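You operate a simulated robot arm through the tools that you are given. There is no shell and no other tool.

You are at the controls of a simulated robot arm. One attempt, no reset.

## Task
Dust the blue banner, then smooth out its bubbles with the green pad.
Fine: dust with the yellow rag; put both back; the brown pad scratches the print. Set down upright: green pad. What is to be rubbed or washed off counts as gone when no trace of it is left.

Only the result counts: the job must be done as asked and must still hold three seconds after the hand-in. Knocking over, shifting, dropping, spilling or breaking anything else fails it.

## Robot
A 7-joint arm with a three-finger gripper, fixed in place. Base frame: the origin is on the floor under the middle of its stand, x ahead of it, y to its left, z up; the work surface is at about z = 742. Readings come in mm, degrees, newtons and seconds.
It reaches about 1342 mm from its shoulder. Its first joint turns from -166.0 to 166.0 degrees. Payload 2.69 kg.
The TCP is the grasp point between the finger pads, 30 mm short of the fingertips. In the tool frame z runs along the fingers and y along their closing line. The gripper opens to 128 mm; its body begins 117 mm behind the TCP.
Orientation is told as [roll, pitch, yaw] about the base's x, y, z axes, in that order, counted from this pose: with the fingers straight down and closing along the base's y, the tool's x points along the base's -x, its y along +y and its z along -z.

## Interface
- The arm moves only by the tool send_rows. Its argument "series" is a list of rows, each an object (a shift or turn left out is 0, a gripper value left out holds the last) with "linear": the shift along the tool's x, y, z in cm, a list of three; "delta_rot": the turn, a rotation vector about the tool's x, y, z in degrees, a list of three. In form: [{"linear": [tx, ty, tz], "delta_rot": [ax, ay, az]}, ...]. A call has 1 to 20 rows; each row is the pose to reach, as a shift and turn from the pose commanded when the call began, along the tool's axes at that moment. "gripper" is the gripper command, from -1 (fully open) to 1 (shut), values between in proportion, set as the call begins (left out, the last holds). A row lasts 0.2 s, in which the tool goes at most 50 mm and 8.6 degrees; a call with a longer step from one row to the next is refused whole, and so is a gripper value outside its range. A pose out of reach is approached as far as the arm can. The call stops where the force on the tool passes 40 N (or 10 N more than at its start, if that is more) or the arm is blocked; 0.2 s more then pass. Each finger travels about 127 mm/s and halts on what it meets, pressing with about 25 N; the grip force reading is that of the motor and also rises with nothing between the fingers. The clock runs only during rows and for 0.2 s after the last one: add rows that repeat a pose to give the fingers time. The reply holds the time, the measured pose of the TCP, the force on the tool along the base axes, the opening and the grip force, in the units named above and with some noise, with the torque about the TCP (base axes, N m) and any sound that the robot's microphone picked up, and new pictures: "show" is both (left out), scene, wrist or none.
- Cameras (640 x 400 px; columns grow to the right, rows downward): "scene" is fixed at [211.5, 507.2, 1348]; the picture's right is [-0.63, -0.78, 0.00], its down [-0.40, 0.32, -0.86] and it looks along [0.67, -0.54, -0.51] (base axes); focal length 316 px, centre (320, 200). "wrist" rides on the gripper at [58, 54, -131] in the tool frame; the picture's right is [-0.68, 0.74, 0.00], its down [-0.62, -0.57, -0.55] and it looks along [-0.40, -0.37, 0.84] (tool axes); focal length 234 px, centre (320, 200).
- slide_trunk(by): moves the trunk up (or, below 0, down) by that many mm; the arm rides with it, the base frame stays. It gives what a move gives, with no picture.
- probe_pixels(camera, pixels): for up to 12 pixels [column, row] of the newest picture of that camera ("zoom" is the newest enlarged one), the place [x, y, z] in the base frame of the surface seen there, good to about 3 mm, but the place of the scene camera against the robot may be out by one fixed shift of up to 25 mm in any direction. It takes no simulated time.
- enlarge(camera, box): a new picture of the part [left, top, right, bottom] of that camera's present view, enlarged. It takes no simulated time.
- job_done(): hands the job in; it is judged then, once.

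Leave the gripper open and the arm clear of the work at the hand-in unless told otherwise.

The tools are called after ">>>" as a command line: name --argument value ..., lists and objects as JSON in quotes. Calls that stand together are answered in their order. send_rows: Moves the arm, as the interface text tells. Its arguments: {"type":"object","properties":{"series":{"type":"array","items":{"type":"object","properties":{"linear":{"type":"array","items":{"type":"number"}},"delta_rot":{"type":"array","items":{"type":"number"}}}}},"gripper":{"type":"number"},"show":{"type":"string","enum":["both","scene","wrist","none"]}},"required":["series"]} The other tools are called the same way: slide_trunk (by) moves the trunk up or down; probe_pixels (camera, pixels) gives the place of the surface under pixels of a picture; enlarge (camera, box) takes an enlarged picture of a part of a camera's view; job_done () hands the job in.

At the start:

```text
time: 0.0
tcp_pos: [718.3, -364.8, 1075.1]
orientation: [0.0, 0.0, 0.0]
wrist_force: [-0.4, -0.8, -0.9]
torque: [-0.02, 0.0, -0.03]
grip_width: 127.9
gripper_force: 0.1
trunk travel left (down, up): [-150.0, 200.0]
```

scene: 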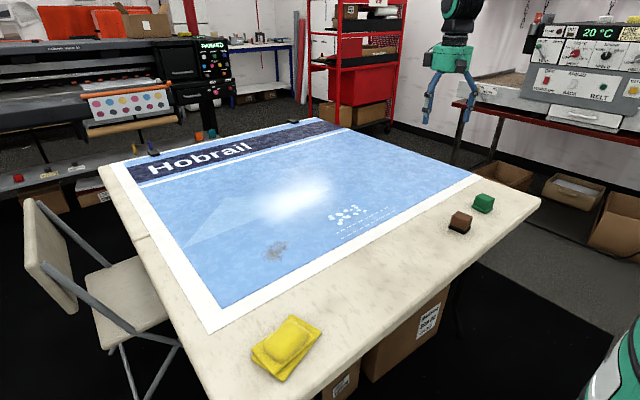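
wrist: 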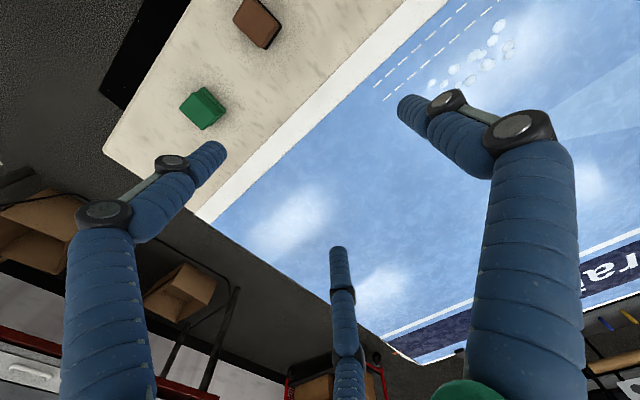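

I see a blue banner on the table with a grey dust smudge near scene (275,250), white bubbles near (348,214), a yellow rag at (287,347), a brown pad at (460,222) and a green pad at (483,203). I'll take an enlarged picture first and probe the key points.

>>> enlarge --camera "scene" --box '[220, 180, 420, 305]'

>>> probe_pixels --camera "scene" --pixels '[[275, 250], [348, 214], [287, 340], [460, 214], [484, 197], [252, 357], [320, 330], [290, 318], [280, 380], [340, 300], [215, 330], [480, 178]]'

>>> probe_pixels --camera "wrist" --pixels '[[203, 105], [255, 22], [200, 125], [475, 70], [500, 25], [432, 83], [508, 50], [182, 105], [225, 105], [205, 88]]'

```text
3.20 times, centred on (320, 242) of scene
```

zoom: 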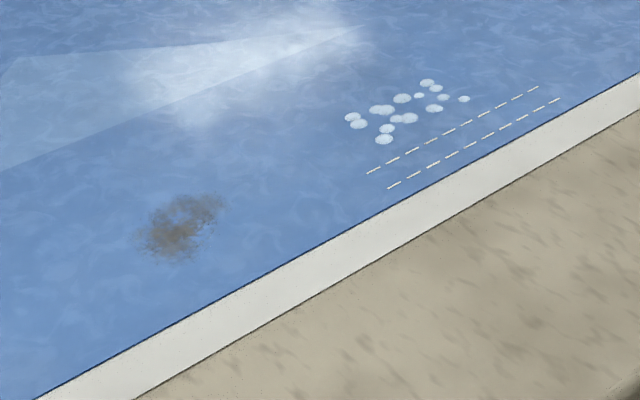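

```text
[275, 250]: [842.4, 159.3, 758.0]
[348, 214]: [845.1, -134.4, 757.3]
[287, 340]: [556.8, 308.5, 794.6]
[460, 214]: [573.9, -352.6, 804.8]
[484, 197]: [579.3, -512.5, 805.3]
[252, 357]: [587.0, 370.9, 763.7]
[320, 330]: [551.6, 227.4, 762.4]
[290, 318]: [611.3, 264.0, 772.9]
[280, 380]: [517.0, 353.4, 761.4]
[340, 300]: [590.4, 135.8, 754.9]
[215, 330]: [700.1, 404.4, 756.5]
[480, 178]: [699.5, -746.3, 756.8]
```

```text
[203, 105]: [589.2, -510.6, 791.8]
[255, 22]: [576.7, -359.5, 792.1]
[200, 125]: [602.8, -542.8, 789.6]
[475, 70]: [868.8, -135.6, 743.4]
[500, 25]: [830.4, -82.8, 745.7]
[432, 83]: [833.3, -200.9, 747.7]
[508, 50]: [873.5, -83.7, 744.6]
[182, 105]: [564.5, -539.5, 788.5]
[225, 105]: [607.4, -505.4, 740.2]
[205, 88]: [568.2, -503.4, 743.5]
```

The scene camera reads about 13 mm too high against the wrist camera. Next I'll look closer at the rag and the two pads.

>>> enlarge --camera "scene" --box '[236, 300, 340, 365]'

>>> enlarge --camera "scene" --box '[430, 180, 510, 240]'

>>> enlarge --camera "wrist" --box '[150, 0, 310, 140]'

>>> enlarge --camera "wrist" --box '[370, 0, 570, 125]'

```text
6.15 times, centred on (288, 332) of scene
```

zoom: 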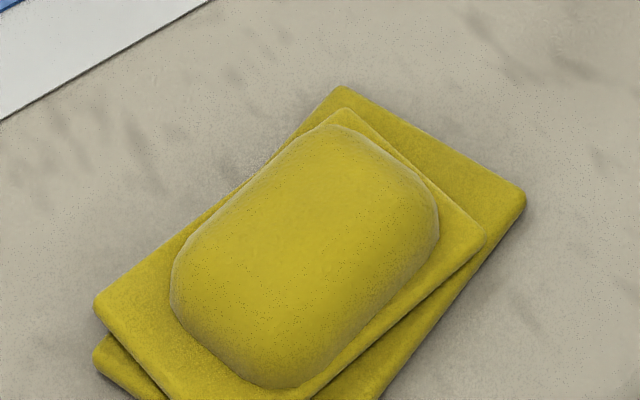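

```text
6.67 times, centred on (470, 210) of scene
```

zoom: 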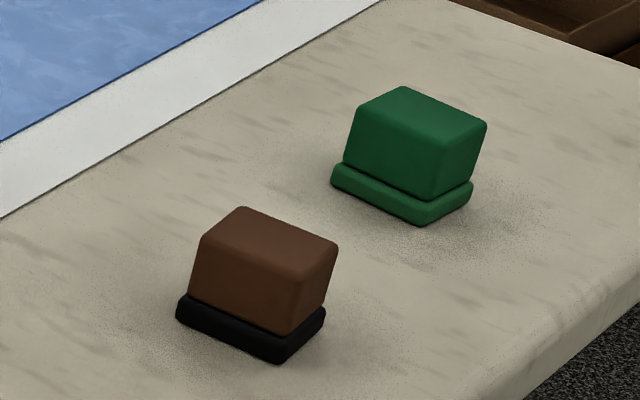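

```text
2.86 times, centred on (230, 70) of wrist
```

zoom: 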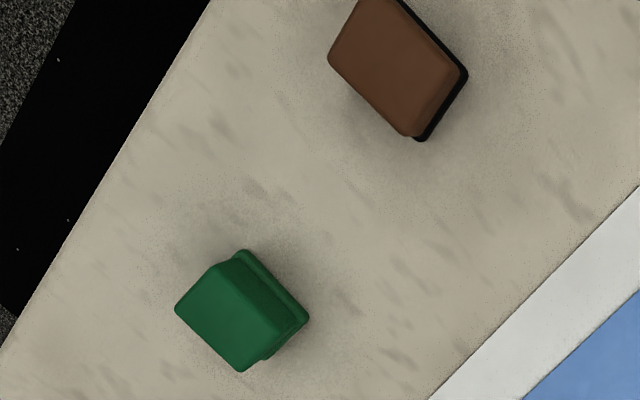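

```text
3.20 times, centred on (470, 62) of wrist
```

zoom: 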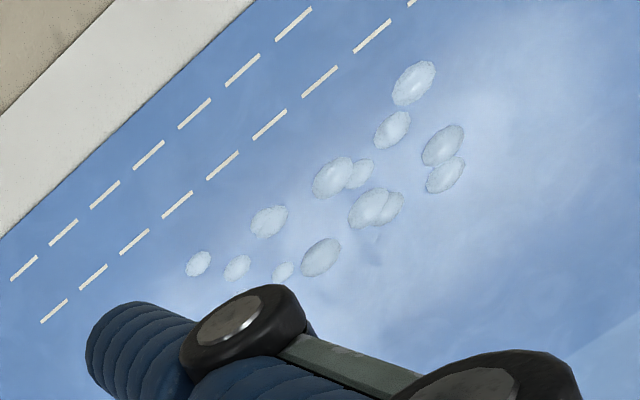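

The rag lies near base (560, 305). I'll fly the open gripper over to above it at about z = 1000 and look with the wrist camera.

>>> send_rows --series '[{"linear": [1.05, 4.47, 0.5]}, {"linear": [2.11, 8.93, 1.0]}, {"linear": [3.16, 13.4, 1.5]}, {"linear": [4.21, 17.87, 2.0]}, {"linear": [5.27, 22.33, 2.5]}, {"linear": [6.32, 26.8, 3.0]}, {"linear": [7.37, 31.27, 3.5]}, {"linear": [8.43, 35.73, 4.0]}, {"linear": [9.48, 40.2, 4.5]}, {"linear": [10.53, 44.67, 5.0]}, {"linear": [11.59, 49.13, 5.5]}, {"linear": [12.64, 53.6, 6.0]}, {"linear": [13.69, 58.07, 6.5]}, {"linear": [14.75, 62.53, 7.0]}, {"linear": [15.8, 67.0, 7.5]}, {"linear": [15.8, 67.0, 7.5]}]' --gripper -1

```text
time: 3.4
tcp_pos: [560.2, 306.6, 1000.9]
orientation: [0.1, 0.0, 0.0]
wrist_force: [-0.4, 0.3, -0.5]
torque: [-0.08, -0.04, 0.0]
grip_width: 127.8
gripper_force: 0.1
trunk travel left (down, up): [-150.0, 200.0]
```

scene: 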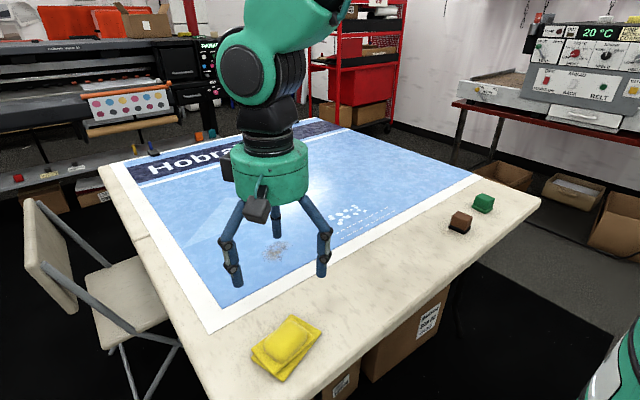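
wrist: 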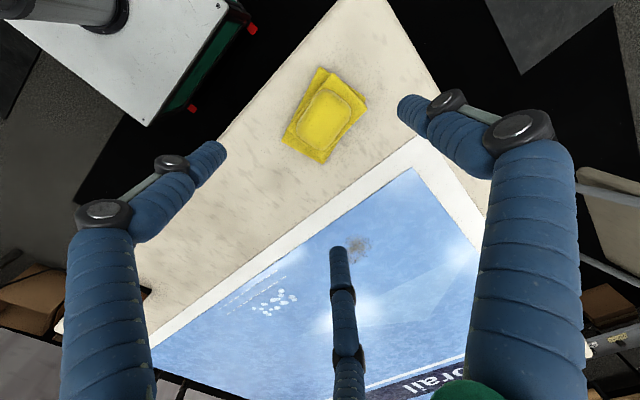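

The rag is visible between the fingers at wrist (325,115). I'll enlarge it and probe its edges.

>>> enlarge --camera "wrist" --box '[245, 55, 405, 175]'

>>> probe_pixels --camera "wrist" --pixels '[[323, 67], [284, 141], [320, 163], [367, 99], [331, 117], [298, 130], [322, 92], [362, 107], [325, 150], [312, 110], [355, 248], [340, 83]]'

>>> probe_pixels --camera "scene" --pixels '[[291.5, 315], [320.5, 331], [252.5, 349], [288, 333]]'

```text
3.33 times, centred on (325, 115) of wrist
```

zoom: 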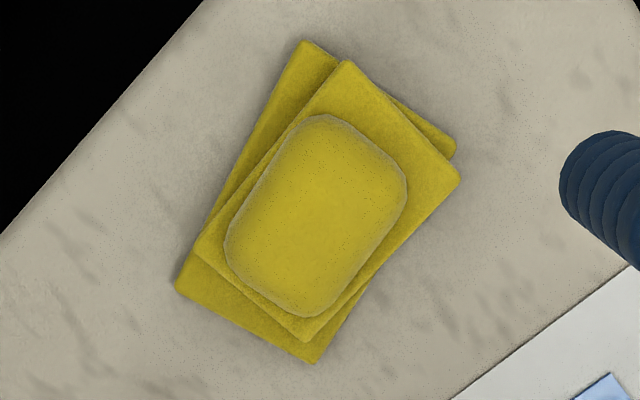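

```text
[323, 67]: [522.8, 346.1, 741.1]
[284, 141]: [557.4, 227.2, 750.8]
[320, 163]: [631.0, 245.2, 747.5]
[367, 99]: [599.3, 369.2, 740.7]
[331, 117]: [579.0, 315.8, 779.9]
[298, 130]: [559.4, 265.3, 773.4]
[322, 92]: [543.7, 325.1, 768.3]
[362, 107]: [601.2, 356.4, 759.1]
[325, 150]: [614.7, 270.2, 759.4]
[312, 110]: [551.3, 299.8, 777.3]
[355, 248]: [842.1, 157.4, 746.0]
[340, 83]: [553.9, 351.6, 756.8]
```

```text
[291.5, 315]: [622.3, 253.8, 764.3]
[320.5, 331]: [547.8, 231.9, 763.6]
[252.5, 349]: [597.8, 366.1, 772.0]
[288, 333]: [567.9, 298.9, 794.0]
```

I need the exact shape of the raised top of the rag, so I'll probe points in the zoom picture.

>>> probe_pixels --camera "zoom" --pixels '[[318, 120], [403, 185], [300, 312], [230, 250], [315, 215], [270, 180], [360, 250], [345, 66], [452, 180], [305, 337], [200, 250], [310, 45]]'

>>> probe_pixels --camera "zoom" --pixels '[[180, 288], [312, 360], [453, 150], [365, 140], [255, 290], [300, 150], [330, 280], [262, 240], [380, 190], [285, 250], [345, 180]]'

```text
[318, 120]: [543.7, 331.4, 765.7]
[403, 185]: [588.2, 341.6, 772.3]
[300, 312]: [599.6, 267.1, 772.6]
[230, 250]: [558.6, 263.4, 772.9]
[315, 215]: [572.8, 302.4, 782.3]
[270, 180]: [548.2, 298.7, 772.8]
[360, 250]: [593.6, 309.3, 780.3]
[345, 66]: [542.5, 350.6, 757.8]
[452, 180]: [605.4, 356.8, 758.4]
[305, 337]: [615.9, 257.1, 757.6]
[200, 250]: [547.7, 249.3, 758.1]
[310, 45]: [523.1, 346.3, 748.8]
```

```text
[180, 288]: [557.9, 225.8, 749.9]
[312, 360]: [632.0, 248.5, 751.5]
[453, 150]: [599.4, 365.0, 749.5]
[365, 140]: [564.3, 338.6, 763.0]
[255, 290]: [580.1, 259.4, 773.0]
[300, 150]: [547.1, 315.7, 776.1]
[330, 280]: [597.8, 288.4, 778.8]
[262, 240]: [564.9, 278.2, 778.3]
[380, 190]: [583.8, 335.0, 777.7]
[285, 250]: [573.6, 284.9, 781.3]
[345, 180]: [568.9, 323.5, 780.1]
```

Next I'll probe the visible fingertips in the wrist picture, to know how the three fingers sit around the TCP.

>>> probe_pixels --camera "wrist" --pixels '[[404, 110], [410, 98], [420, 115], [215, 150], [205, 165], [220, 155], [338, 255], [338, 270], [345, 330], [170, 215], [450, 140], [345, 252]]'

```text
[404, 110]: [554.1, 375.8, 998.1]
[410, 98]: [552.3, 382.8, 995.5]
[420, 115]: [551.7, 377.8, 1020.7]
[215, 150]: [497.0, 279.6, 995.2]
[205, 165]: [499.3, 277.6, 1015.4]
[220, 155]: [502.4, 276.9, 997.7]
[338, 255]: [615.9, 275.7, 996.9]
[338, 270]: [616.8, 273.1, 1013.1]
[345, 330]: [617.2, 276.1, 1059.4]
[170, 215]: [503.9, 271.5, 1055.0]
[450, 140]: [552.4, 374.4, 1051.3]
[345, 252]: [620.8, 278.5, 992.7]
```

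The fingertips sit about 120° apart, roughly 65 mm from the TCP. To learn how they close, I'll half-close the gripper in the air here and look.

>>> send_rows --series '[{"linear": [0, 0, 0]}, {"linear": [0, 0, 0]}, {"linear": [0, 0, 0]}, {"linear": [0, 0, 0]}]' --gripper 0.2

```text
time: 4.4
tcp_pos: [561.3, 304.9, 999.0]
orientation: [0.0, 0.0, 0.1]
wrist_force: [0.2, -0.2, 0.2]
torque: [0.0, -0.03, 0.04]
grip_width: 51.2
gripper_force: 0.0
trunk travel left (down, up): [-150.0, 200.0]
```

scene: 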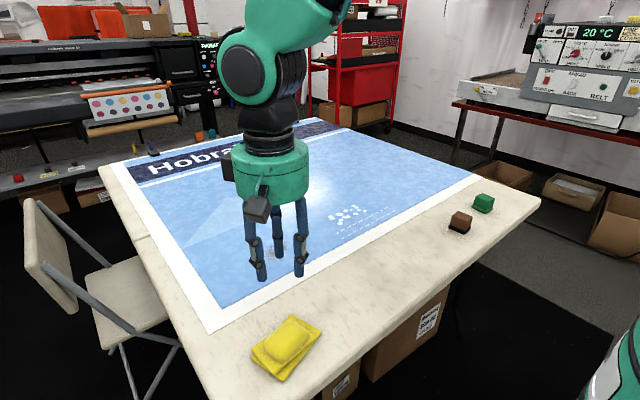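
wrist: 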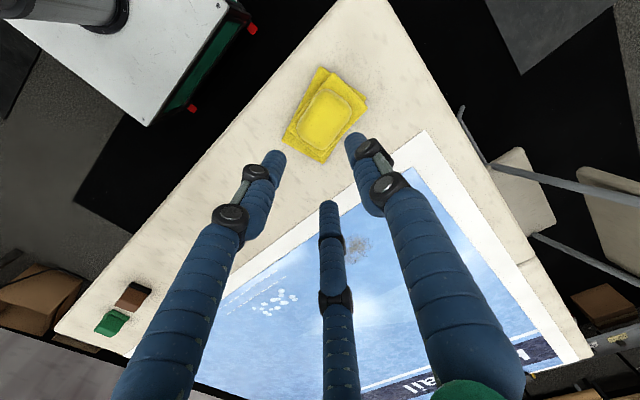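

>>> probe_pixels --camera "wrist" --pixels '[[352, 138], [358, 150], [276, 157], [270, 165], [328, 207], [328, 225], [330, 260], [250, 200], [378, 180], [262, 190]]'

>>> enlarge --camera "wrist" --box '[220, 110, 420, 235]'

```text
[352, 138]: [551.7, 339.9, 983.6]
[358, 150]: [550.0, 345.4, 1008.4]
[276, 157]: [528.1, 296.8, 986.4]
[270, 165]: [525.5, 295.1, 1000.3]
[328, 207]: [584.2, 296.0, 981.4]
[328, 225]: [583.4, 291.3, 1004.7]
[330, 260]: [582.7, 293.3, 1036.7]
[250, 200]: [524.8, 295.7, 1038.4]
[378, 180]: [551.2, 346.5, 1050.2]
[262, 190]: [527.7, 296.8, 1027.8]
```

```text
3.20 times, centred on (320, 172) of wrist
```

zoom: 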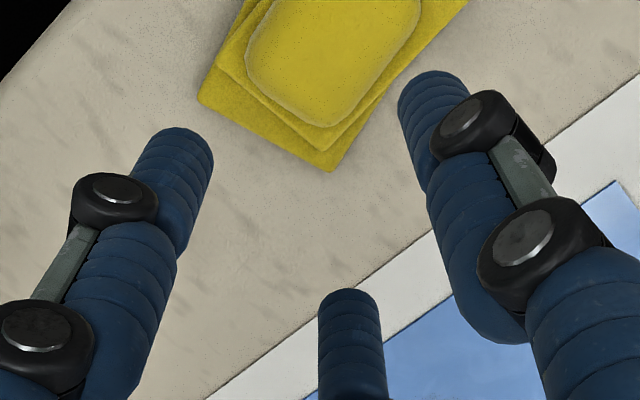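

The gripper is a centric three-jaw: finger 1 is on tool +y and the other two sit at ±120°. The rag's raised bulge is about 50 × 75 mm, centred near (573, 302), with its long axis roughly along base y and turned about 8°. I'll open up, turn to yaw ≈ +98 so finger 1 faces the long side, and come down to z ≈ 900 for a closer look.

>>> send_rows --series '[{"linear": [-0.1, 0, 0.8], "delta_rot": [0, 0, -8.17]}, {"linear": [-0.2, 0, 1.6], "delta_rot": [0, 0, -16.33]}, {"linear": [-0.3, -0.1, 2.5], "delta_rot": [0, 0, -24.5]}, {"linear": [-0.4, -0.1, 3.3], "delta_rot": [0, 0, -32.67]}, {"linear": [-0.5, -0.1, 4.1], "delta_rot": [0, 0, -40.83]}, {"linear": [-0.6, -0.2, 5.0], "delta_rot": [0, 0, -49]}, {"linear": [-0.7, -0.2, 5.8], "delta_rot": [0, 0, -57.17]}, {"linear": [-0.8, -0.2, 6.6], "delta_rot": [0, 0, -65.33]}, {"linear": [-0.9, -0.3, 7.5], "delta_rot": [0, 0, -73.5]}, {"linear": [-1.0, -0.3, 8.3], "delta_rot": [0, 0, -81.67]}, {"linear": [-1.2, -0.3, 9.1], "delta_rot": [0, 0, -89.83]}, {"linear": [-1.3, -0.35, 10.0], "delta_rot": [0, 0, -98]}, {"linear": [-1.3, -0.35, 10.0], "delta_rot": [0, 0, -98]}]' --gripper -1

```text
time: 7.2
tcp_pos: [573.6, 302.9, 900.1]
orientation: [0.0, 0.1, 98.2]
wrist_force: [0.6, 0.2, -1.1]
torque: [-0.01, -0.02, 0.01]
grip_width: 127.9
gripper_force: 0.1
trunk travel left (down, up): [-150.0, 200.0]
```

scene: 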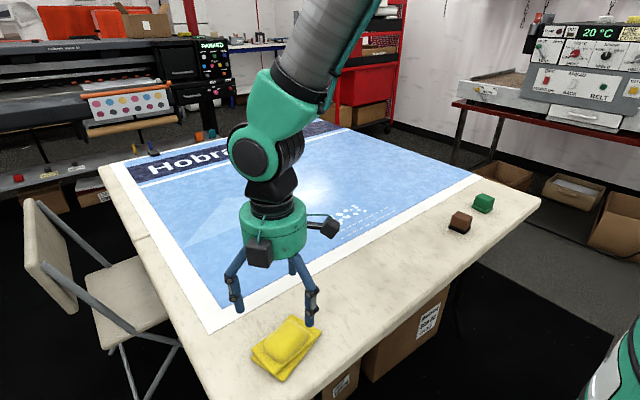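
wrist: 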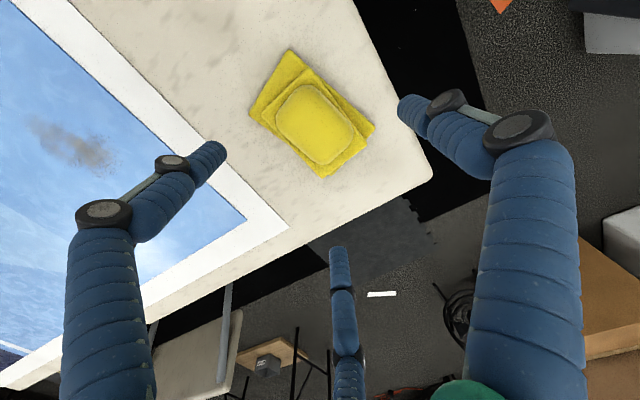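

Now I'll enlarge the rag and measure the bulge again from here.

>>> enlarge --camera "wrist" --box '[232, 40, 392, 190]'

>>> probe_pixels --camera "wrist" --pixels '[[275, 118], [300, 86], [353, 127], [325, 165], [287, 100], [330, 103], [340, 147], [300, 143], [314, 125], [291, 52], [252, 114], [325, 177]]'

```text
2.67 times, centred on (312, 115) of wrist
```

zoom: 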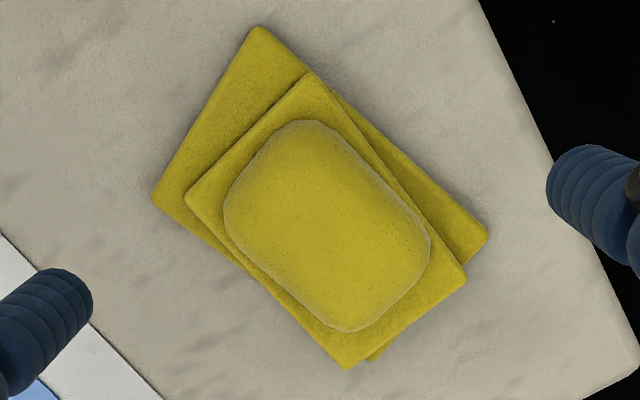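

```text
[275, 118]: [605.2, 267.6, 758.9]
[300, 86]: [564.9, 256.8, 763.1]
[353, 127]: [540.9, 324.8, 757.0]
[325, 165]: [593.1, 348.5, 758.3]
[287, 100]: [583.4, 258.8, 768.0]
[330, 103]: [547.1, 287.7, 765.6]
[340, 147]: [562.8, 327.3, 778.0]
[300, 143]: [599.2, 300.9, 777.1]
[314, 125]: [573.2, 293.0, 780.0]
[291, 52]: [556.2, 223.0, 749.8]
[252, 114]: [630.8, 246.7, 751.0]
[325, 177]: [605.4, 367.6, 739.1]
```

>>> probe_pixels --camera "zoom" --pixels '[[345, 138], [385, 183], [422, 232], [428, 255], [390, 297], [355, 328], [325, 322], [275, 272], [233, 228], [228, 200], [262, 150], [300, 122]]'

>>> probe_pixels --camera "zoom" --pixels '[[310, 82], [190, 193], [348, 365], [464, 278], [258, 30], [155, 198], [484, 240]]'

```text
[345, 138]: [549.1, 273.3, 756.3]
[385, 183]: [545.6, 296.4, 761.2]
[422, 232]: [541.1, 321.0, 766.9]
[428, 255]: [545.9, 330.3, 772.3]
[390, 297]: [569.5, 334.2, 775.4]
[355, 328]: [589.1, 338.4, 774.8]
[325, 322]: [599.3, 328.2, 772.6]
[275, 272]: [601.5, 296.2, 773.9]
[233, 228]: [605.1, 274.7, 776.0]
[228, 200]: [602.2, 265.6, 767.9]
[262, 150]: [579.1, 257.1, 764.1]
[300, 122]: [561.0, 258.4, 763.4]
```

```text
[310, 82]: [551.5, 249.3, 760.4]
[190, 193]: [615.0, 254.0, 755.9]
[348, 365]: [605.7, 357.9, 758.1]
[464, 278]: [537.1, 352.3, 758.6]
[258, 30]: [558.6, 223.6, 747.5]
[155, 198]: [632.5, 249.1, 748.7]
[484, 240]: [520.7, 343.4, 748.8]
```

The bulge is about 56 × 80 mm, centred at about (573.5, 297.5), sides near vertical, z 758–781. I'll offset the TCP about 8 mm to the +x side so the three jaws meet it evenly, and descend to z ≈ 805 as an intermediate check.

>>> send_rows --series '[{"linear": [0.5, -0.73, 2.5]}, {"linear": [0.5, -0.73, 5.0]}, {"linear": [0.5, -0.73, 7.5]}, {"linear": [0.5, -0.73, 9.5]}, {"linear": [0.5, -0.73, 9.5]}]' --gripper -1

```text
time: 8.4
tcp_pos: [581.7, 298.9, 803.6]
orientation: [0.1, 0.0, 98.0]
wrist_force: [0.1, -0.6, -0.5]
torque: [0.0, 0.03, 0.03]
grip_width: 128.1
gripper_force: 0.2
trunk travel left (down, up): [-150.0, 200.0]
```

scene: 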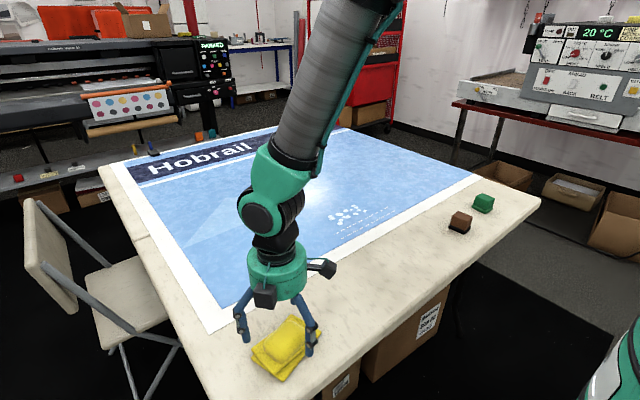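
wrist: 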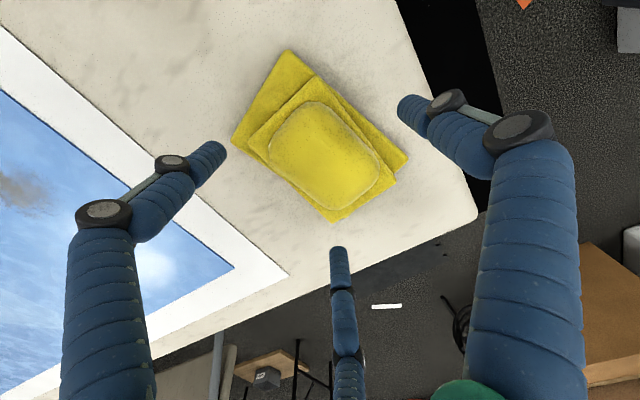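

The fingers straddle the bulge cleanly. I'll go down 15 mm more to TCP z ≈ 789.5, then check force and view.

>>> send_rows --series '[{"linear": [0, 0, 0.8]}, {"linear": [0, 0, 1.5]}, {"linear": [0, 0, 1.5]}]' --gripper -1 --show "wrist"

```text
time: 9.2
tcp_pos: [581.5, 297.8, 789.2]
orientation: [0.1, 0.1, 98.0]
wrist_force: [0.5, -0.2, -0.4]
torque: [-0.05, 0.03, -0.02]
grip_width: 128.2
gripper_force: 0.0
trunk travel left (down, up): [-150.0, 200.0]
```

wrist: 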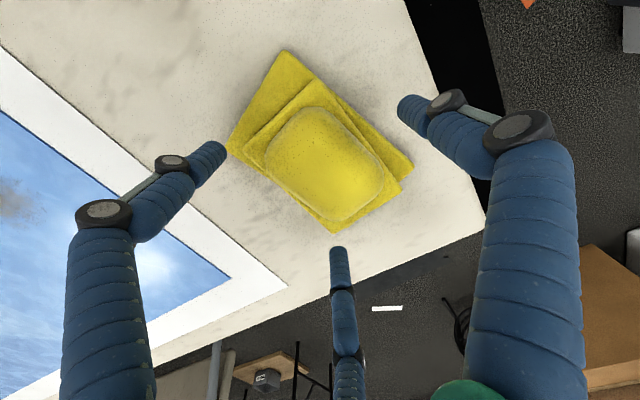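

No contact, so I'll close the gripper on the bulge now.

>>> send_rows --series '[{"linear": [0, 0, 0]}, {"linear": [0, 0, 0]}, {"linear": [0, 0, 0]}, {"linear": [0, 0, 0]}, {"linear": [0, 0, 0]}, {"linear": [0, 0, 0]}]' --gripper 1

```text
time: 10.6
tcp_pos: [583.0, 297.8, 791.1]
orientation: [0.0, 0.0, 98.0]
wrist_force: [0.6, -0.1, 4.5]
torque: [0.05, 0.04, -0.14]
grip_width: 78.8
gripper_force: 24.8
trunk travel left (down, up): [-150.0, 200.0]
```

scene: 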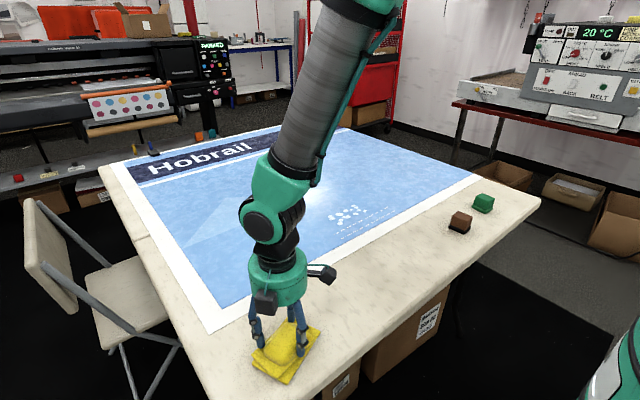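
wrist: 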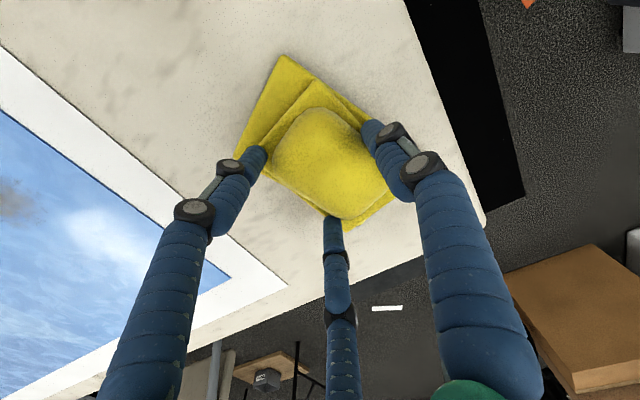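

It's gripped at width 78.8 mm with about 25 N. I'll lift 60 mm slowly to check that the rag comes along.

>>> send_rows --series '[{"linear": [0, 0, -0.5]}, {"linear": [0, 0, -1.5]}, {"linear": [0, 0, -3.0]}, {"linear": [0, 0, -4.5]}, {"linear": [0, 0, -6.0]}, {"linear": [0, 0, -6.0]}]' --gripper 1

```text
time: 12.0
tcp_pos: [581.2, 297.7, 849.6]
orientation: [0.0, 0.1, 98.0]
wrist_force: [0.2, -0.3, 0.0]
torque: [0.0, -0.01, -0.03]
grip_width: 78.5
gripper_force: 25.1
trunk travel left (down, up): [-150.0, 200.0]
```

scene: 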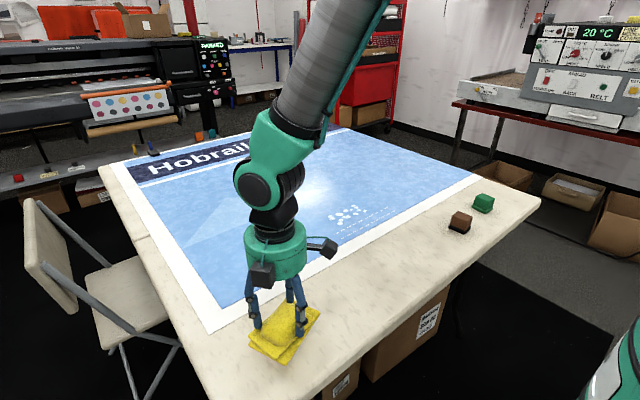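
wrist: 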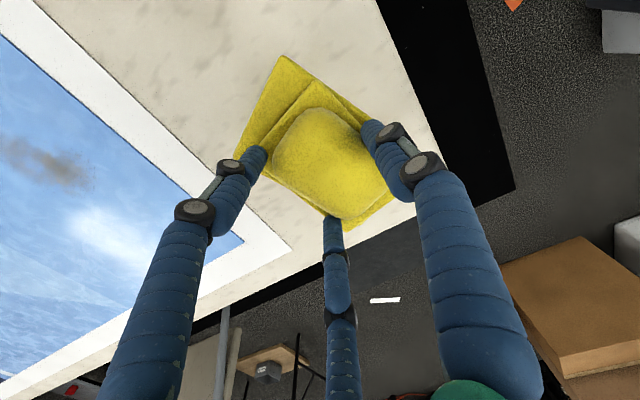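

The rag is in hand. The dust shows at the left of the wrist view near (45,165). I'll enlarge both views to measure its extent.

>>> enlarge --camera "wrist" --box '[0, 110, 128, 210]'

>>> enlarge --camera "scene" --box '[240, 225, 320, 275]'

>>> probe_pixels --camera "zoom" --pixels '[[120, 240], [180, 300], [200, 150], [350, 150], [420, 100], [330, 260], [270, 200], [380, 130], [150, 200]]'

```text
4.00 times, centred on (64, 160) of wrist
```

zoom: 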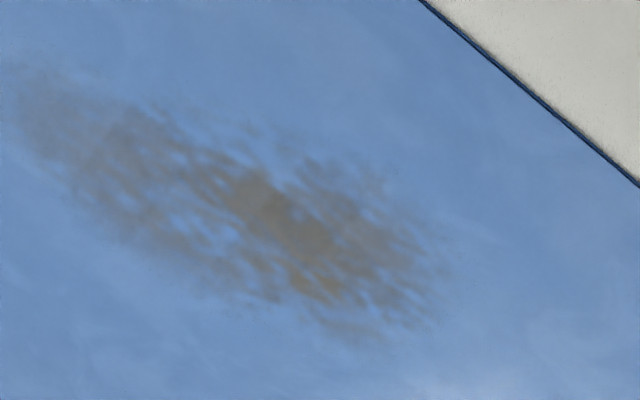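

```text
8.00 times, centred on (280, 250) of scene
```

zoom: 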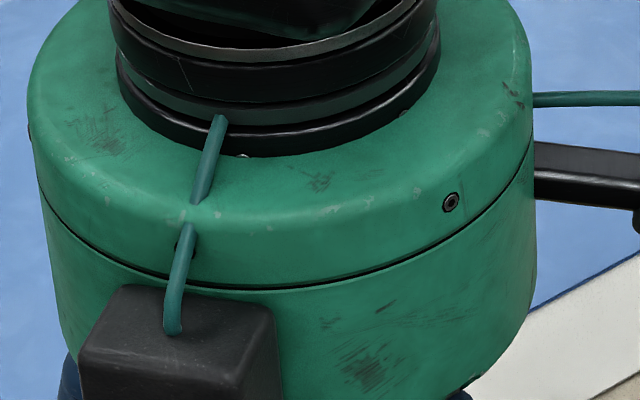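

```text
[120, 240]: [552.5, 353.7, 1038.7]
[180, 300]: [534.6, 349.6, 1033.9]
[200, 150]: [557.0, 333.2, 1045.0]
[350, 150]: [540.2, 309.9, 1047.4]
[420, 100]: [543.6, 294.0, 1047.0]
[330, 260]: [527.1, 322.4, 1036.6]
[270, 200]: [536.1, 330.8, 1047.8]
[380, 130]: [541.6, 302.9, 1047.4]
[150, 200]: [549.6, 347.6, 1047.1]
```

>>> probe_pixels --camera "wrist" --pixels '[[4, 127], [15, 125], [37, 136], [70, 142], [95, 151], [110, 177], [107, 191], [92, 196], [55, 185], [30, 170], [4, 142], [72, 168]]'

```text
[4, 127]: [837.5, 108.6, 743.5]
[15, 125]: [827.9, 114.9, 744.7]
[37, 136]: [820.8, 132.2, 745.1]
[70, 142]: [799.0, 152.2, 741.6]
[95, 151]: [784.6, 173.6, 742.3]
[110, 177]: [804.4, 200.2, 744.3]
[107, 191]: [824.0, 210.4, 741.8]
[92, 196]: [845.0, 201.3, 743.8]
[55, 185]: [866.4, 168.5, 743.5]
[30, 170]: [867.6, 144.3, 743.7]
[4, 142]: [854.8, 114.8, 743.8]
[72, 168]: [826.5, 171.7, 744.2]
```

The dust spans about x 785–870 and y 105–212, centred near (828,160). I'll carry the rag over it and stop about 12 mm above contact (TCP z ≈ 805).

>>> send_rows --series '[{"linear": [2.443, -3.213, -2]}, {"linear": [4.886, -6.426, -2]}, {"linear": [7.329, -9.639, -2]}, {"linear": [9.771, -12.85, -2]}, {"linear": [12.214, -16.06, -2]}, {"linear": [14.657, -19.28, -2]}, {"linear": [17.1, -22.49, -2]}, {"linear": [17.1, -22.49, 0.5]}, {"linear": [17.1, -22.49, 3.0]}, {"linear": [17.1, -22.49, 4.5]}, {"linear": [17.1, -22.49, 4.5]}]' --gripper 1

```text
time: 14.4
tcp_pos: [826.3, 160.1, 804.1]
orientation: [0.0, 0.1, 98.0]
wrist_force: [0.6, 0.9, -0.7]
torque: [-0.03, 0.02, -0.01]
grip_width: 78.1
gripper_force: 25.3
trunk travel left (down, up): [-150.0, 200.0]
```

scene: 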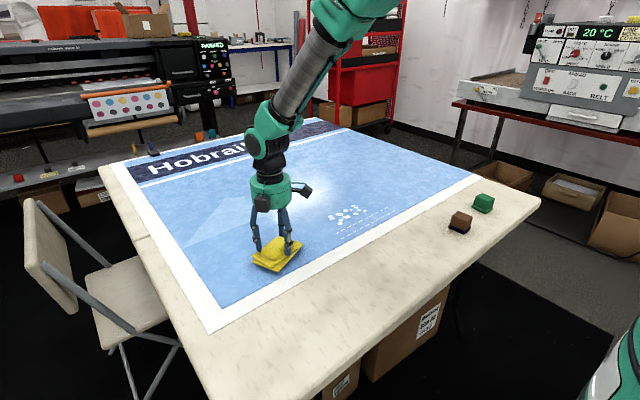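
wrist: 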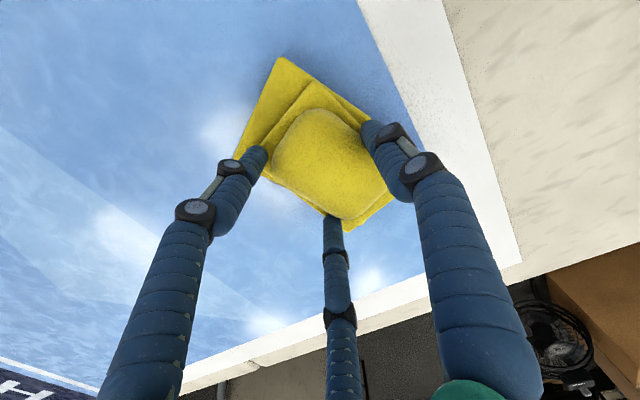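

I'm over the dust. I'll lower in small steps to feel for contact, starting with TCP z ≈ 791.

>>> send_rows --series '[{"linear": [0, 0, 0.7]}, {"linear": [0, 0, 1.2]}, {"linear": [0, 0, 1.4]}, {"linear": [0, 0, 1.4]}]' --gripper 1 --show "none"

```text
time: 15.4
tcp_pos: [828.2, 159.9, 792.3]
orientation: [-0.1, 0.0, 98.0]
wrist_force: [-5.3, -1.2, 17.1]
torque: [0.02, 0.57, -0.09]
grip_width: 77.8
gripper_force: 25.2
trunk travel left (down, up): [-150.0, 200.0]
```

The force reads 17 N upward, which is more than needed. I'll ease up 1 mm and read again.

>>> send_rows --series '[{"linear": [0, 0, -0.1]}, {"linear": [0, 0, -0.1]}]' --gripper 1 --show "none"

```text
time: 16.0
tcp_pos: [826.6, 160.2, 790.9]
orientation: [-0.2, 0.1, 98.0]
wrist_force: [-0.4, -1.3, 11.6]
torque: [0.1, 0.13, -0.16]
grip_width: 77.6
gripper_force: 25.2
trunk travel left (down, up): [-150.0, 200.0]
```

11.6 N is a good rubbing pressure. Now I'll scrub back and forth across the dust in overlapping strokes.

>>> send_rows --series '[{"linear": [0, -2.5, 0]}, {"linear": [0, -5, 0]}, {"linear": [0, -2.5, 0]}, {"linear": [0, 0, 0]}, {"linear": [0, 2.5, 0]}, {"linear": [0, 5, 0]}, {"linear": [0, 2.5, 0]}, {"linear": [0, 0, 0]}, {"linear": [2, 0, 0]}, {"linear": [4, -2.5, 0]}, {"linear": [4, -5, 0]}, {"linear": [4, -2.5, 0]}, {"linear": [4, 0, 0]}, {"linear": [4, 2.5, 0]}, {"linear": [4, 5, 0]}, {"linear": [4, 2.5, 0]}, {"linear": [4, 0, 0]}, {"linear": [2, 0, 0]}, {"linear": [0, 0, 0]}]' --gripper 1

```text
time: 20.0
tcp_pos: [828.3, 161.9, 790.9]
orientation: [0.0, 0.0, 98.0]
wrist_force: [0.3, 1.6, 4.2]
torque: [0.11, -0.08, 0.0]
grip_width: 76.6
gripper_force: 25.1
trunk travel left (down, up): [-150.0, 200.0]
```

scene: 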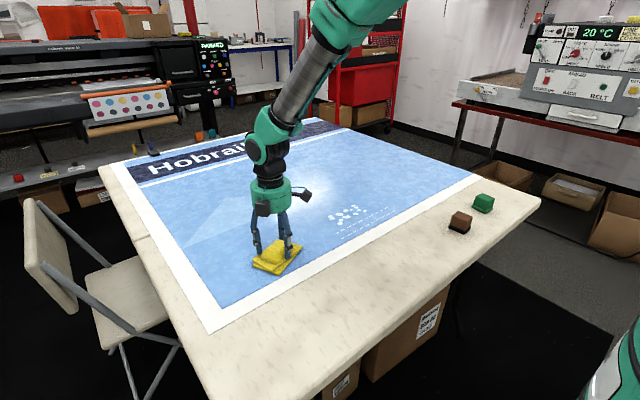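
wrist: 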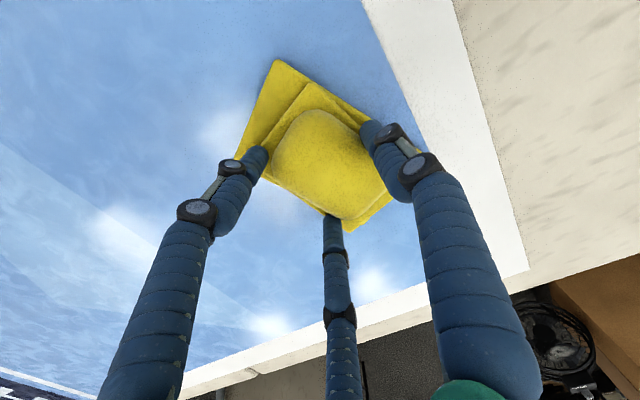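

The force fell to 4 N as the rag settled in the grip. I'll press 0.7 mm deeper and scrub the other side (+y) and the middle again.

>>> send_rows --series '[{"linear": [0, 0, 0.07]}, {"linear": [-2, 0, 0.07]}, {"linear": [-4, -2.5, 0.07]}, {"linear": [-4, -5, 0.07]}, {"linear": [-4, -2.5, 0.07]}, {"linear": [-4, 0, 0.07]}, {"linear": [-4, 2.5, 0.07]}, {"linear": [-4, 5, 0.07]}, {"linear": [-4, 2.5, 0.07]}, {"linear": [-4, 0, 0.07]}, {"linear": [-2, 0, 0.07]}, {"linear": [0, 2, 0.07]}, {"linear": [0, 4, 0.07]}, {"linear": [0, 2, 0.07]}, {"linear": [0, 0, 0.07]}, {"linear": [0, -2, 0.07]}, {"linear": [0, -4, 0.07]}, {"linear": [0, -2, 0.07]}, {"linear": [0, 0, 0.07]}]' --gripper 1 --show "none"

```text
time: 24.0
tcp_pos: [827.0, 160.0, 791.6]
orientation: [0.1, -0.1, 98.1]
wrist_force: [-4.7, -0.7, 15.6]
torque: [0.19, 0.21, -0.07]
grip_width: 76.0
gripper_force: 24.2
trunk travel left (down, up): [-150.0, 200.0]
```

I'll lift and move back toward the rag's home so the wrist camera can look at the dusted spot.

>>> send_rows --series '[{"linear": [0, 0, -1.5]}, {"linear": [0, 0, -4]}, {"linear": [-2.5, 2.81, -6]}, {"linear": [-5, 5.63, -8]}, {"linear": [-7.5, 8.44, -10]}, {"linear": [-10, 11.25, -12]}, {"linear": [-12.5, 14.07, -13]}, {"linear": [-15, 16.88, -13]}, {"linear": [-15, 16.88, -13]}]' --gripper 1

```text
time: 26.0
tcp_pos: [639.0, 285.3, 921.7]
orientation: [0.1, 0.0, 98.0]
wrist_force: [-0.4, 0.1, 1.0]
torque: [-0.02, -0.04, -0.01]
grip_width: 75.6
gripper_force: 25.2
trunk travel left (down, up): [-150.0, 200.0]
```

scene: 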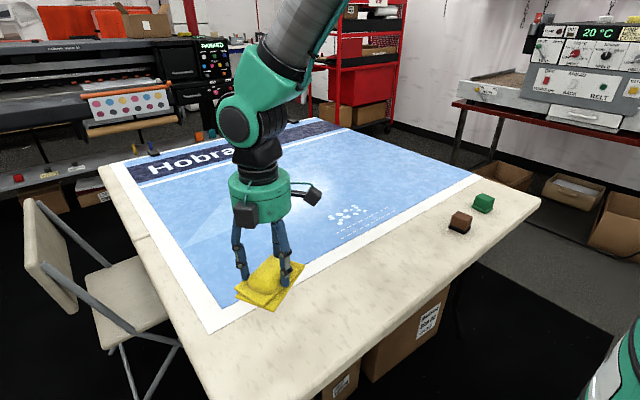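
wrist: 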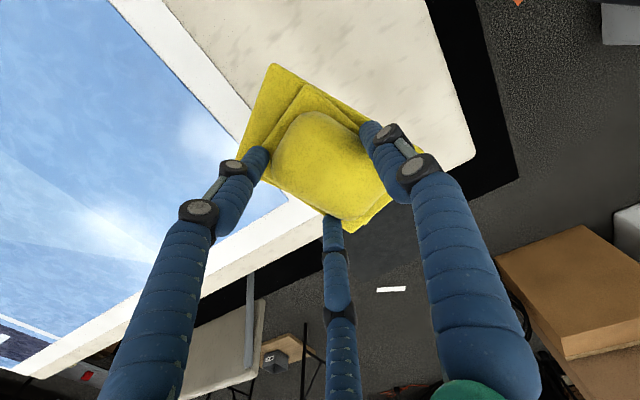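

The dusted spot should now be near wrist (110,130) and looks clean. I'll enlarge to check for faint traces and confirm coordinates.

>>> enlarge --camera "wrist" --box '[0, 40, 256, 200]'

>>> probe_pixels --camera "wrist" --pixels '[[110, 130], [80, 120], [150, 150], [60, 100], [130, 100], [180, 160]]'

>>> enlarge --camera "scene" --box '[240, 225, 320, 275]'

```text
2.50 times, centred on (128, 120) of wrist
```

zoom: 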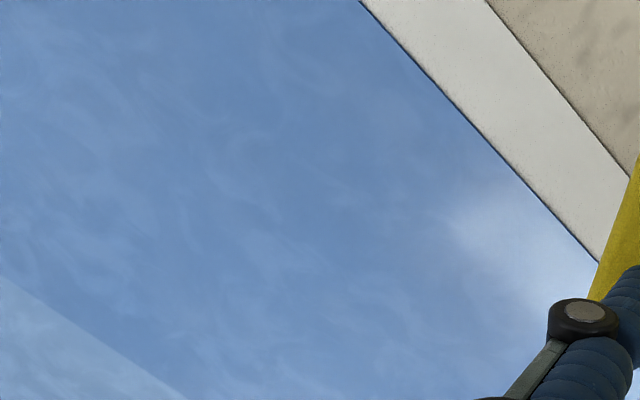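

```text
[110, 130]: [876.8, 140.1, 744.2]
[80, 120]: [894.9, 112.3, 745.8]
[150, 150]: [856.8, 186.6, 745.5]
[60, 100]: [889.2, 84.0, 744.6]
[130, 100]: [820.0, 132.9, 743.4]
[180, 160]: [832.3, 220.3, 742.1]
```

```text
8.00 times, centred on (280, 250) of scene
```

zoom: 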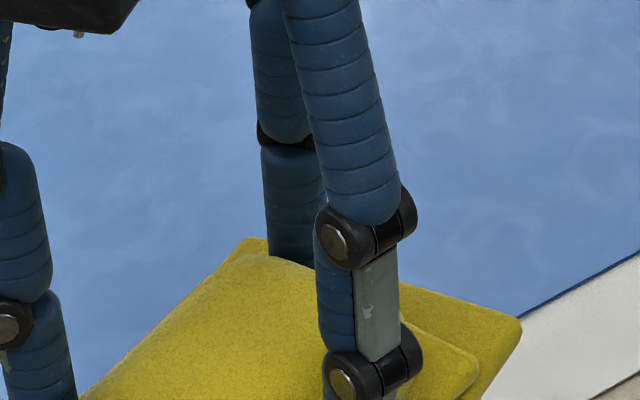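

>>> enlarge --camera "wrist" --box '[80, 80, 208, 160]'

>>> probe_pixels --camera "zoom" --pixels '[[60, 100], [200, 60], [320, 200], [320, 60], [500, 250], [150, 250], [400, 330]]'

```text
5.00 times, centred on (144, 120) of wrist
```

zoom: 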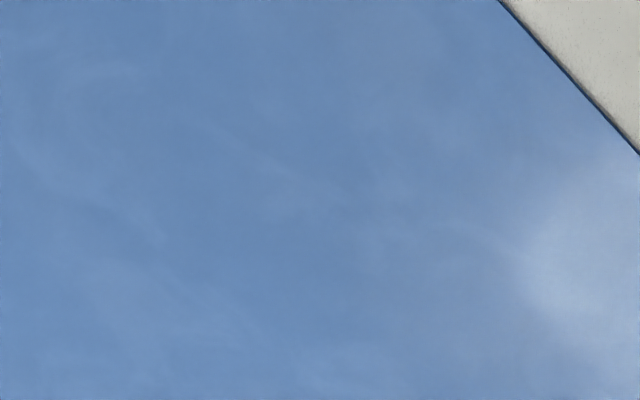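

```text
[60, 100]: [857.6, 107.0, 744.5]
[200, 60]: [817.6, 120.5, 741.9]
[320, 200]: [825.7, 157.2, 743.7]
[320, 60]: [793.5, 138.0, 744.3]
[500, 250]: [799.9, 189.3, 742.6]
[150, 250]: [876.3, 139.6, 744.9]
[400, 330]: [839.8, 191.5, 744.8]
```

The spot at (785–875, 105–215) looks clean. To verify from the other camera, I'll move the arm sideways (−y) so the scene camera sees the spot unobstructed before I put the rag away.

>>> send_rows --series '[{"linear": [4.46, 0.63, 0]}, {"linear": [8.9, 1.25, 0]}, {"linear": [13.37, 1.88, 0]}, {"linear": [17.8, 2.5, 0]}, {"linear": [22.3, 3.13, 0]}, {"linear": [22.3, 3.13, 0]}]' --gripper 1

>>> enlarge --camera "scene" --box '[232, 220, 328, 280]'

```text
time: 27.4
tcp_pos: [637.8, 59.0, 920.7]
orientation: [-0.1, 0.0, 98.0]
wrist_force: [0.7, -0.5, -1.4]
torque: [0.02, -0.03, -0.01]
grip_width: 75.6
gripper_force: 25.1
trunk travel left (down, up): [-150.0, 200.0]
```

scene: 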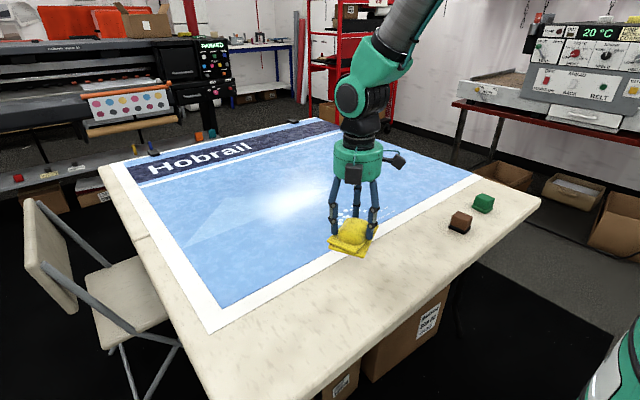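
wrist: 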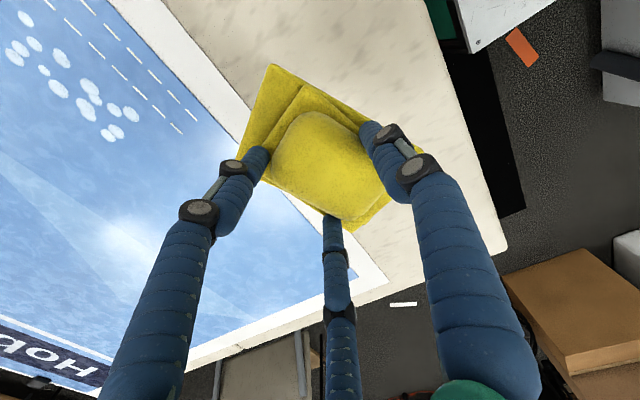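

```text
6.67 times, centred on (280, 250) of scene
```

zoom: 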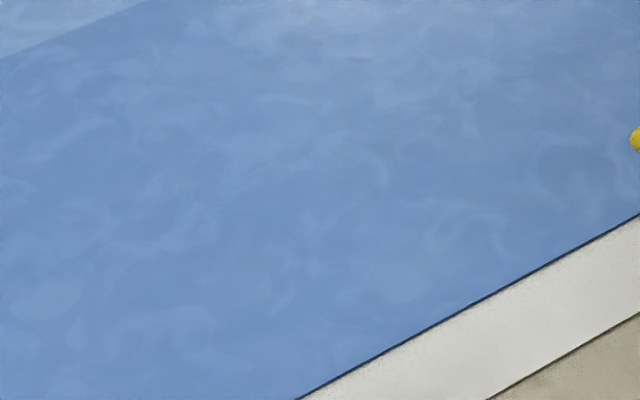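

The spot is clean from this camera too. I'll check the rest of the banner for any other dust before parting with the rag.

>>> enlarge --camera "scene" --box '[100, 110, 340, 260]'

>>> enlarge --camera "scene" --box '[320, 110, 490, 220]'

>>> enlarge --camera "wrist" --box '[0, 0, 240, 150]'

```text
2.67 times, centred on (220, 185) of scene
```

zoom: 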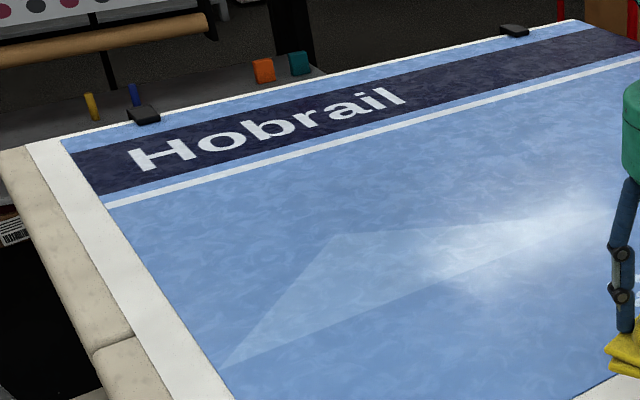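

```text
3.64 times, centred on (405, 165) of scene
```

zoom: 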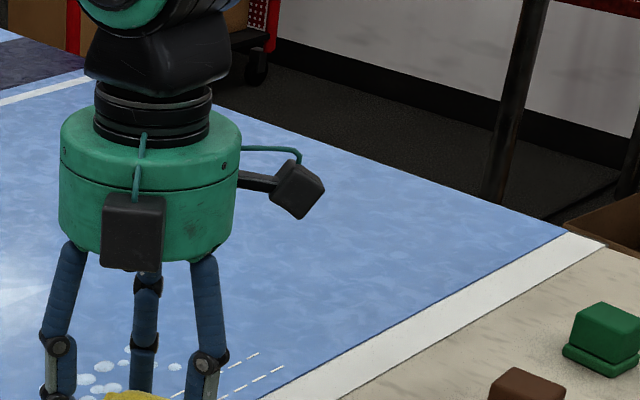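

```text
2.67 times, centred on (120, 75) of wrist
```

zoom: 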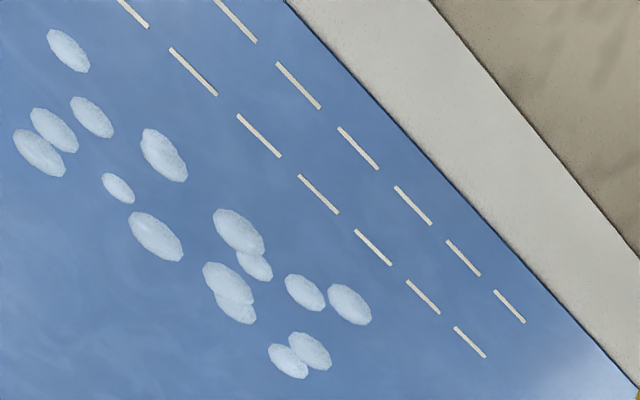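

The rest of the banner is clean. Before returning the rag, I'll probe its corners in the hand, to place it back exactly as it lay.

>>> enlarge --camera "wrist" --box '[220, 50, 444, 240]'

>>> probe_pixels --camera "wrist" --pixels '[[273, 67], [241, 148], [300, 87], [345, 229], [420, 150], [290, 80], [258, 110], [310, 150]]'

```text
2.11 times, centred on (332, 145) of wrist
```

zoom: 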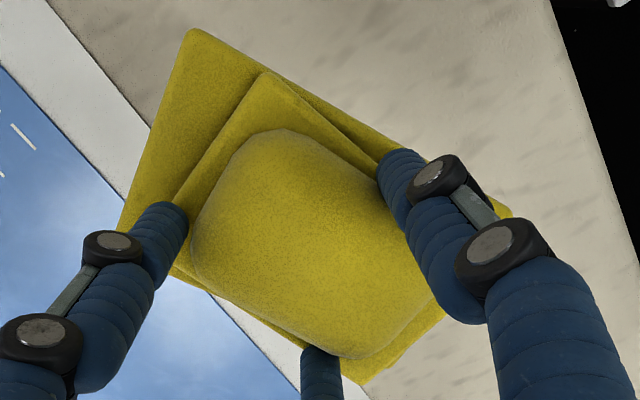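

```text
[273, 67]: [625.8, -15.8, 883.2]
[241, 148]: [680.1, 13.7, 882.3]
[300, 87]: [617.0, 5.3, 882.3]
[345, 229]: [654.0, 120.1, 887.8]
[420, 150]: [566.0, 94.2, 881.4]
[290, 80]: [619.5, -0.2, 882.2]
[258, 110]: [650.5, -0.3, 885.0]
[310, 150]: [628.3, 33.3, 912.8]
```

The rag has turned about 9° in the grip. I'll bring it home with yaw 89 (9° compensation) at TCP (581, 298.5), and stop just above the table at z ≈ 805.

>>> send_rows --series '[{"linear": [-4.08, 0.4, 0], "delta_rot": [0, 0, 1.5]}, {"linear": [-8.16, 0.79, 0], "delta_rot": [0, 0, 3]}, {"linear": [-12.24, 1.19, 0], "delta_rot": [0, 0, 4.5]}, {"linear": [-16.3, 1.58, 0], "delta_rot": [0, 0, 6]}, {"linear": [-20.4, 1.98, 0], "delta_rot": [0, 0, 7.5]}, {"linear": [-24.47, 2.37, 0], "delta_rot": [0, 0, 9]}, {"linear": [-24.47, 2.37, 4], "delta_rot": [0, 0, 9]}, {"linear": [-24.47, 2.37, 8], "delta_rot": [0, 0, 9]}, {"linear": [-24.47, 2.37, 11.6], "delta_rot": [0, 0, 9]}, {"linear": [-24.47, 2.37, 11.6], "delta_rot": [0, 0, 9]}]' --gripper 1

```text
time: 29.6
tcp_pos: [581.2, 300.0, 804.4]
orientation: [0.0, 0.0, 88.9]
wrist_force: [0.4, 0.1, 0.1]
torque: [0.0, 0.04, 0.02]
grip_width: 75.3
gripper_force: 25.0
trunk travel left (down, up): [-150.0, 200.0]
```

scene: 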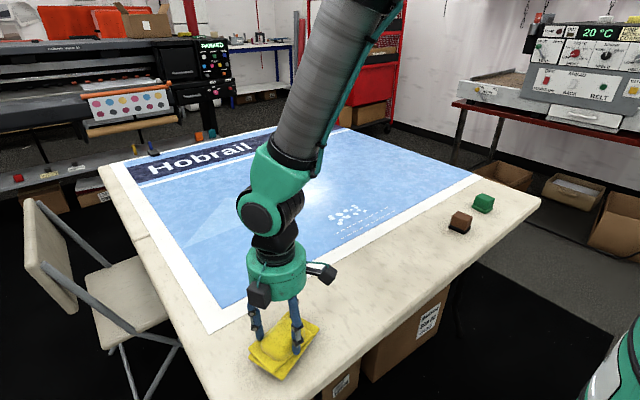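
wrist: 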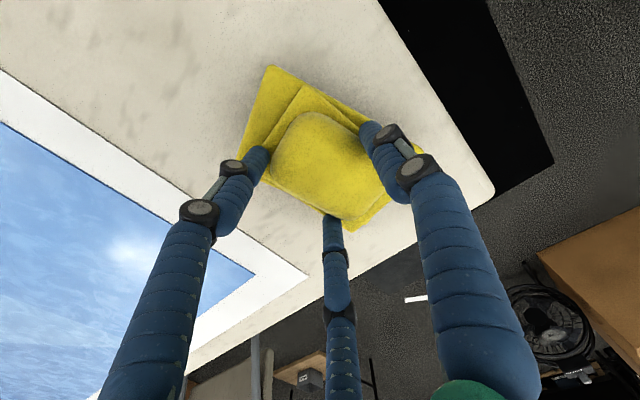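

I'll verify the corner positions over the home spot, then lower to touch.

>>> probe_pixels --camera "wrist" --pixels '[[273, 69], [343, 228], [421, 148], [300, 88]]'

>>> send_rows --series '[{"linear": [0, 0, 0.6]}, {"linear": [0, 0, 1.0]}, {"linear": [0, 0, 1.15]}, {"linear": [0, 0, 1.15]}]' --gripper 1 --show "none"

```text
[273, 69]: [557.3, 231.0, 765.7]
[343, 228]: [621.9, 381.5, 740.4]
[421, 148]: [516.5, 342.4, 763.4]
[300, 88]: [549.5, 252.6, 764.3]
```

```text
time: 30.6
tcp_pos: [581.1, 299.2, 793.6]
orientation: [0.0, 0.0, 89.0]
wrist_force: [-0.3, -0.3, -0.7]
torque: [0.0, 0.0, 0.02]
grip_width: 75.0
gripper_force: 24.9
trunk travel left (down, up): [-150.0, 200.0]
```

No contact yet, so I'll lower a little more in 1 mm steps.

>>> send_rows --series '[{"linear": [0, 0, 0.1]}, {"linear": [0, 0, 0.2]}, {"linear": [0, 0, 0.2]}]' --gripper 1 --show "none"

```text
time: 31.4
tcp_pos: [582.0, 299.6, 791.0]
orientation: [0.0, 0.0, 89.0]
wrist_force: [-0.5, 0.5, -0.9]
torque: [0.05, 0.02, 0.02]
grip_width: 75.1
gripper_force: 25.3
trunk travel left (down, up): [-150.0, 200.0]
```

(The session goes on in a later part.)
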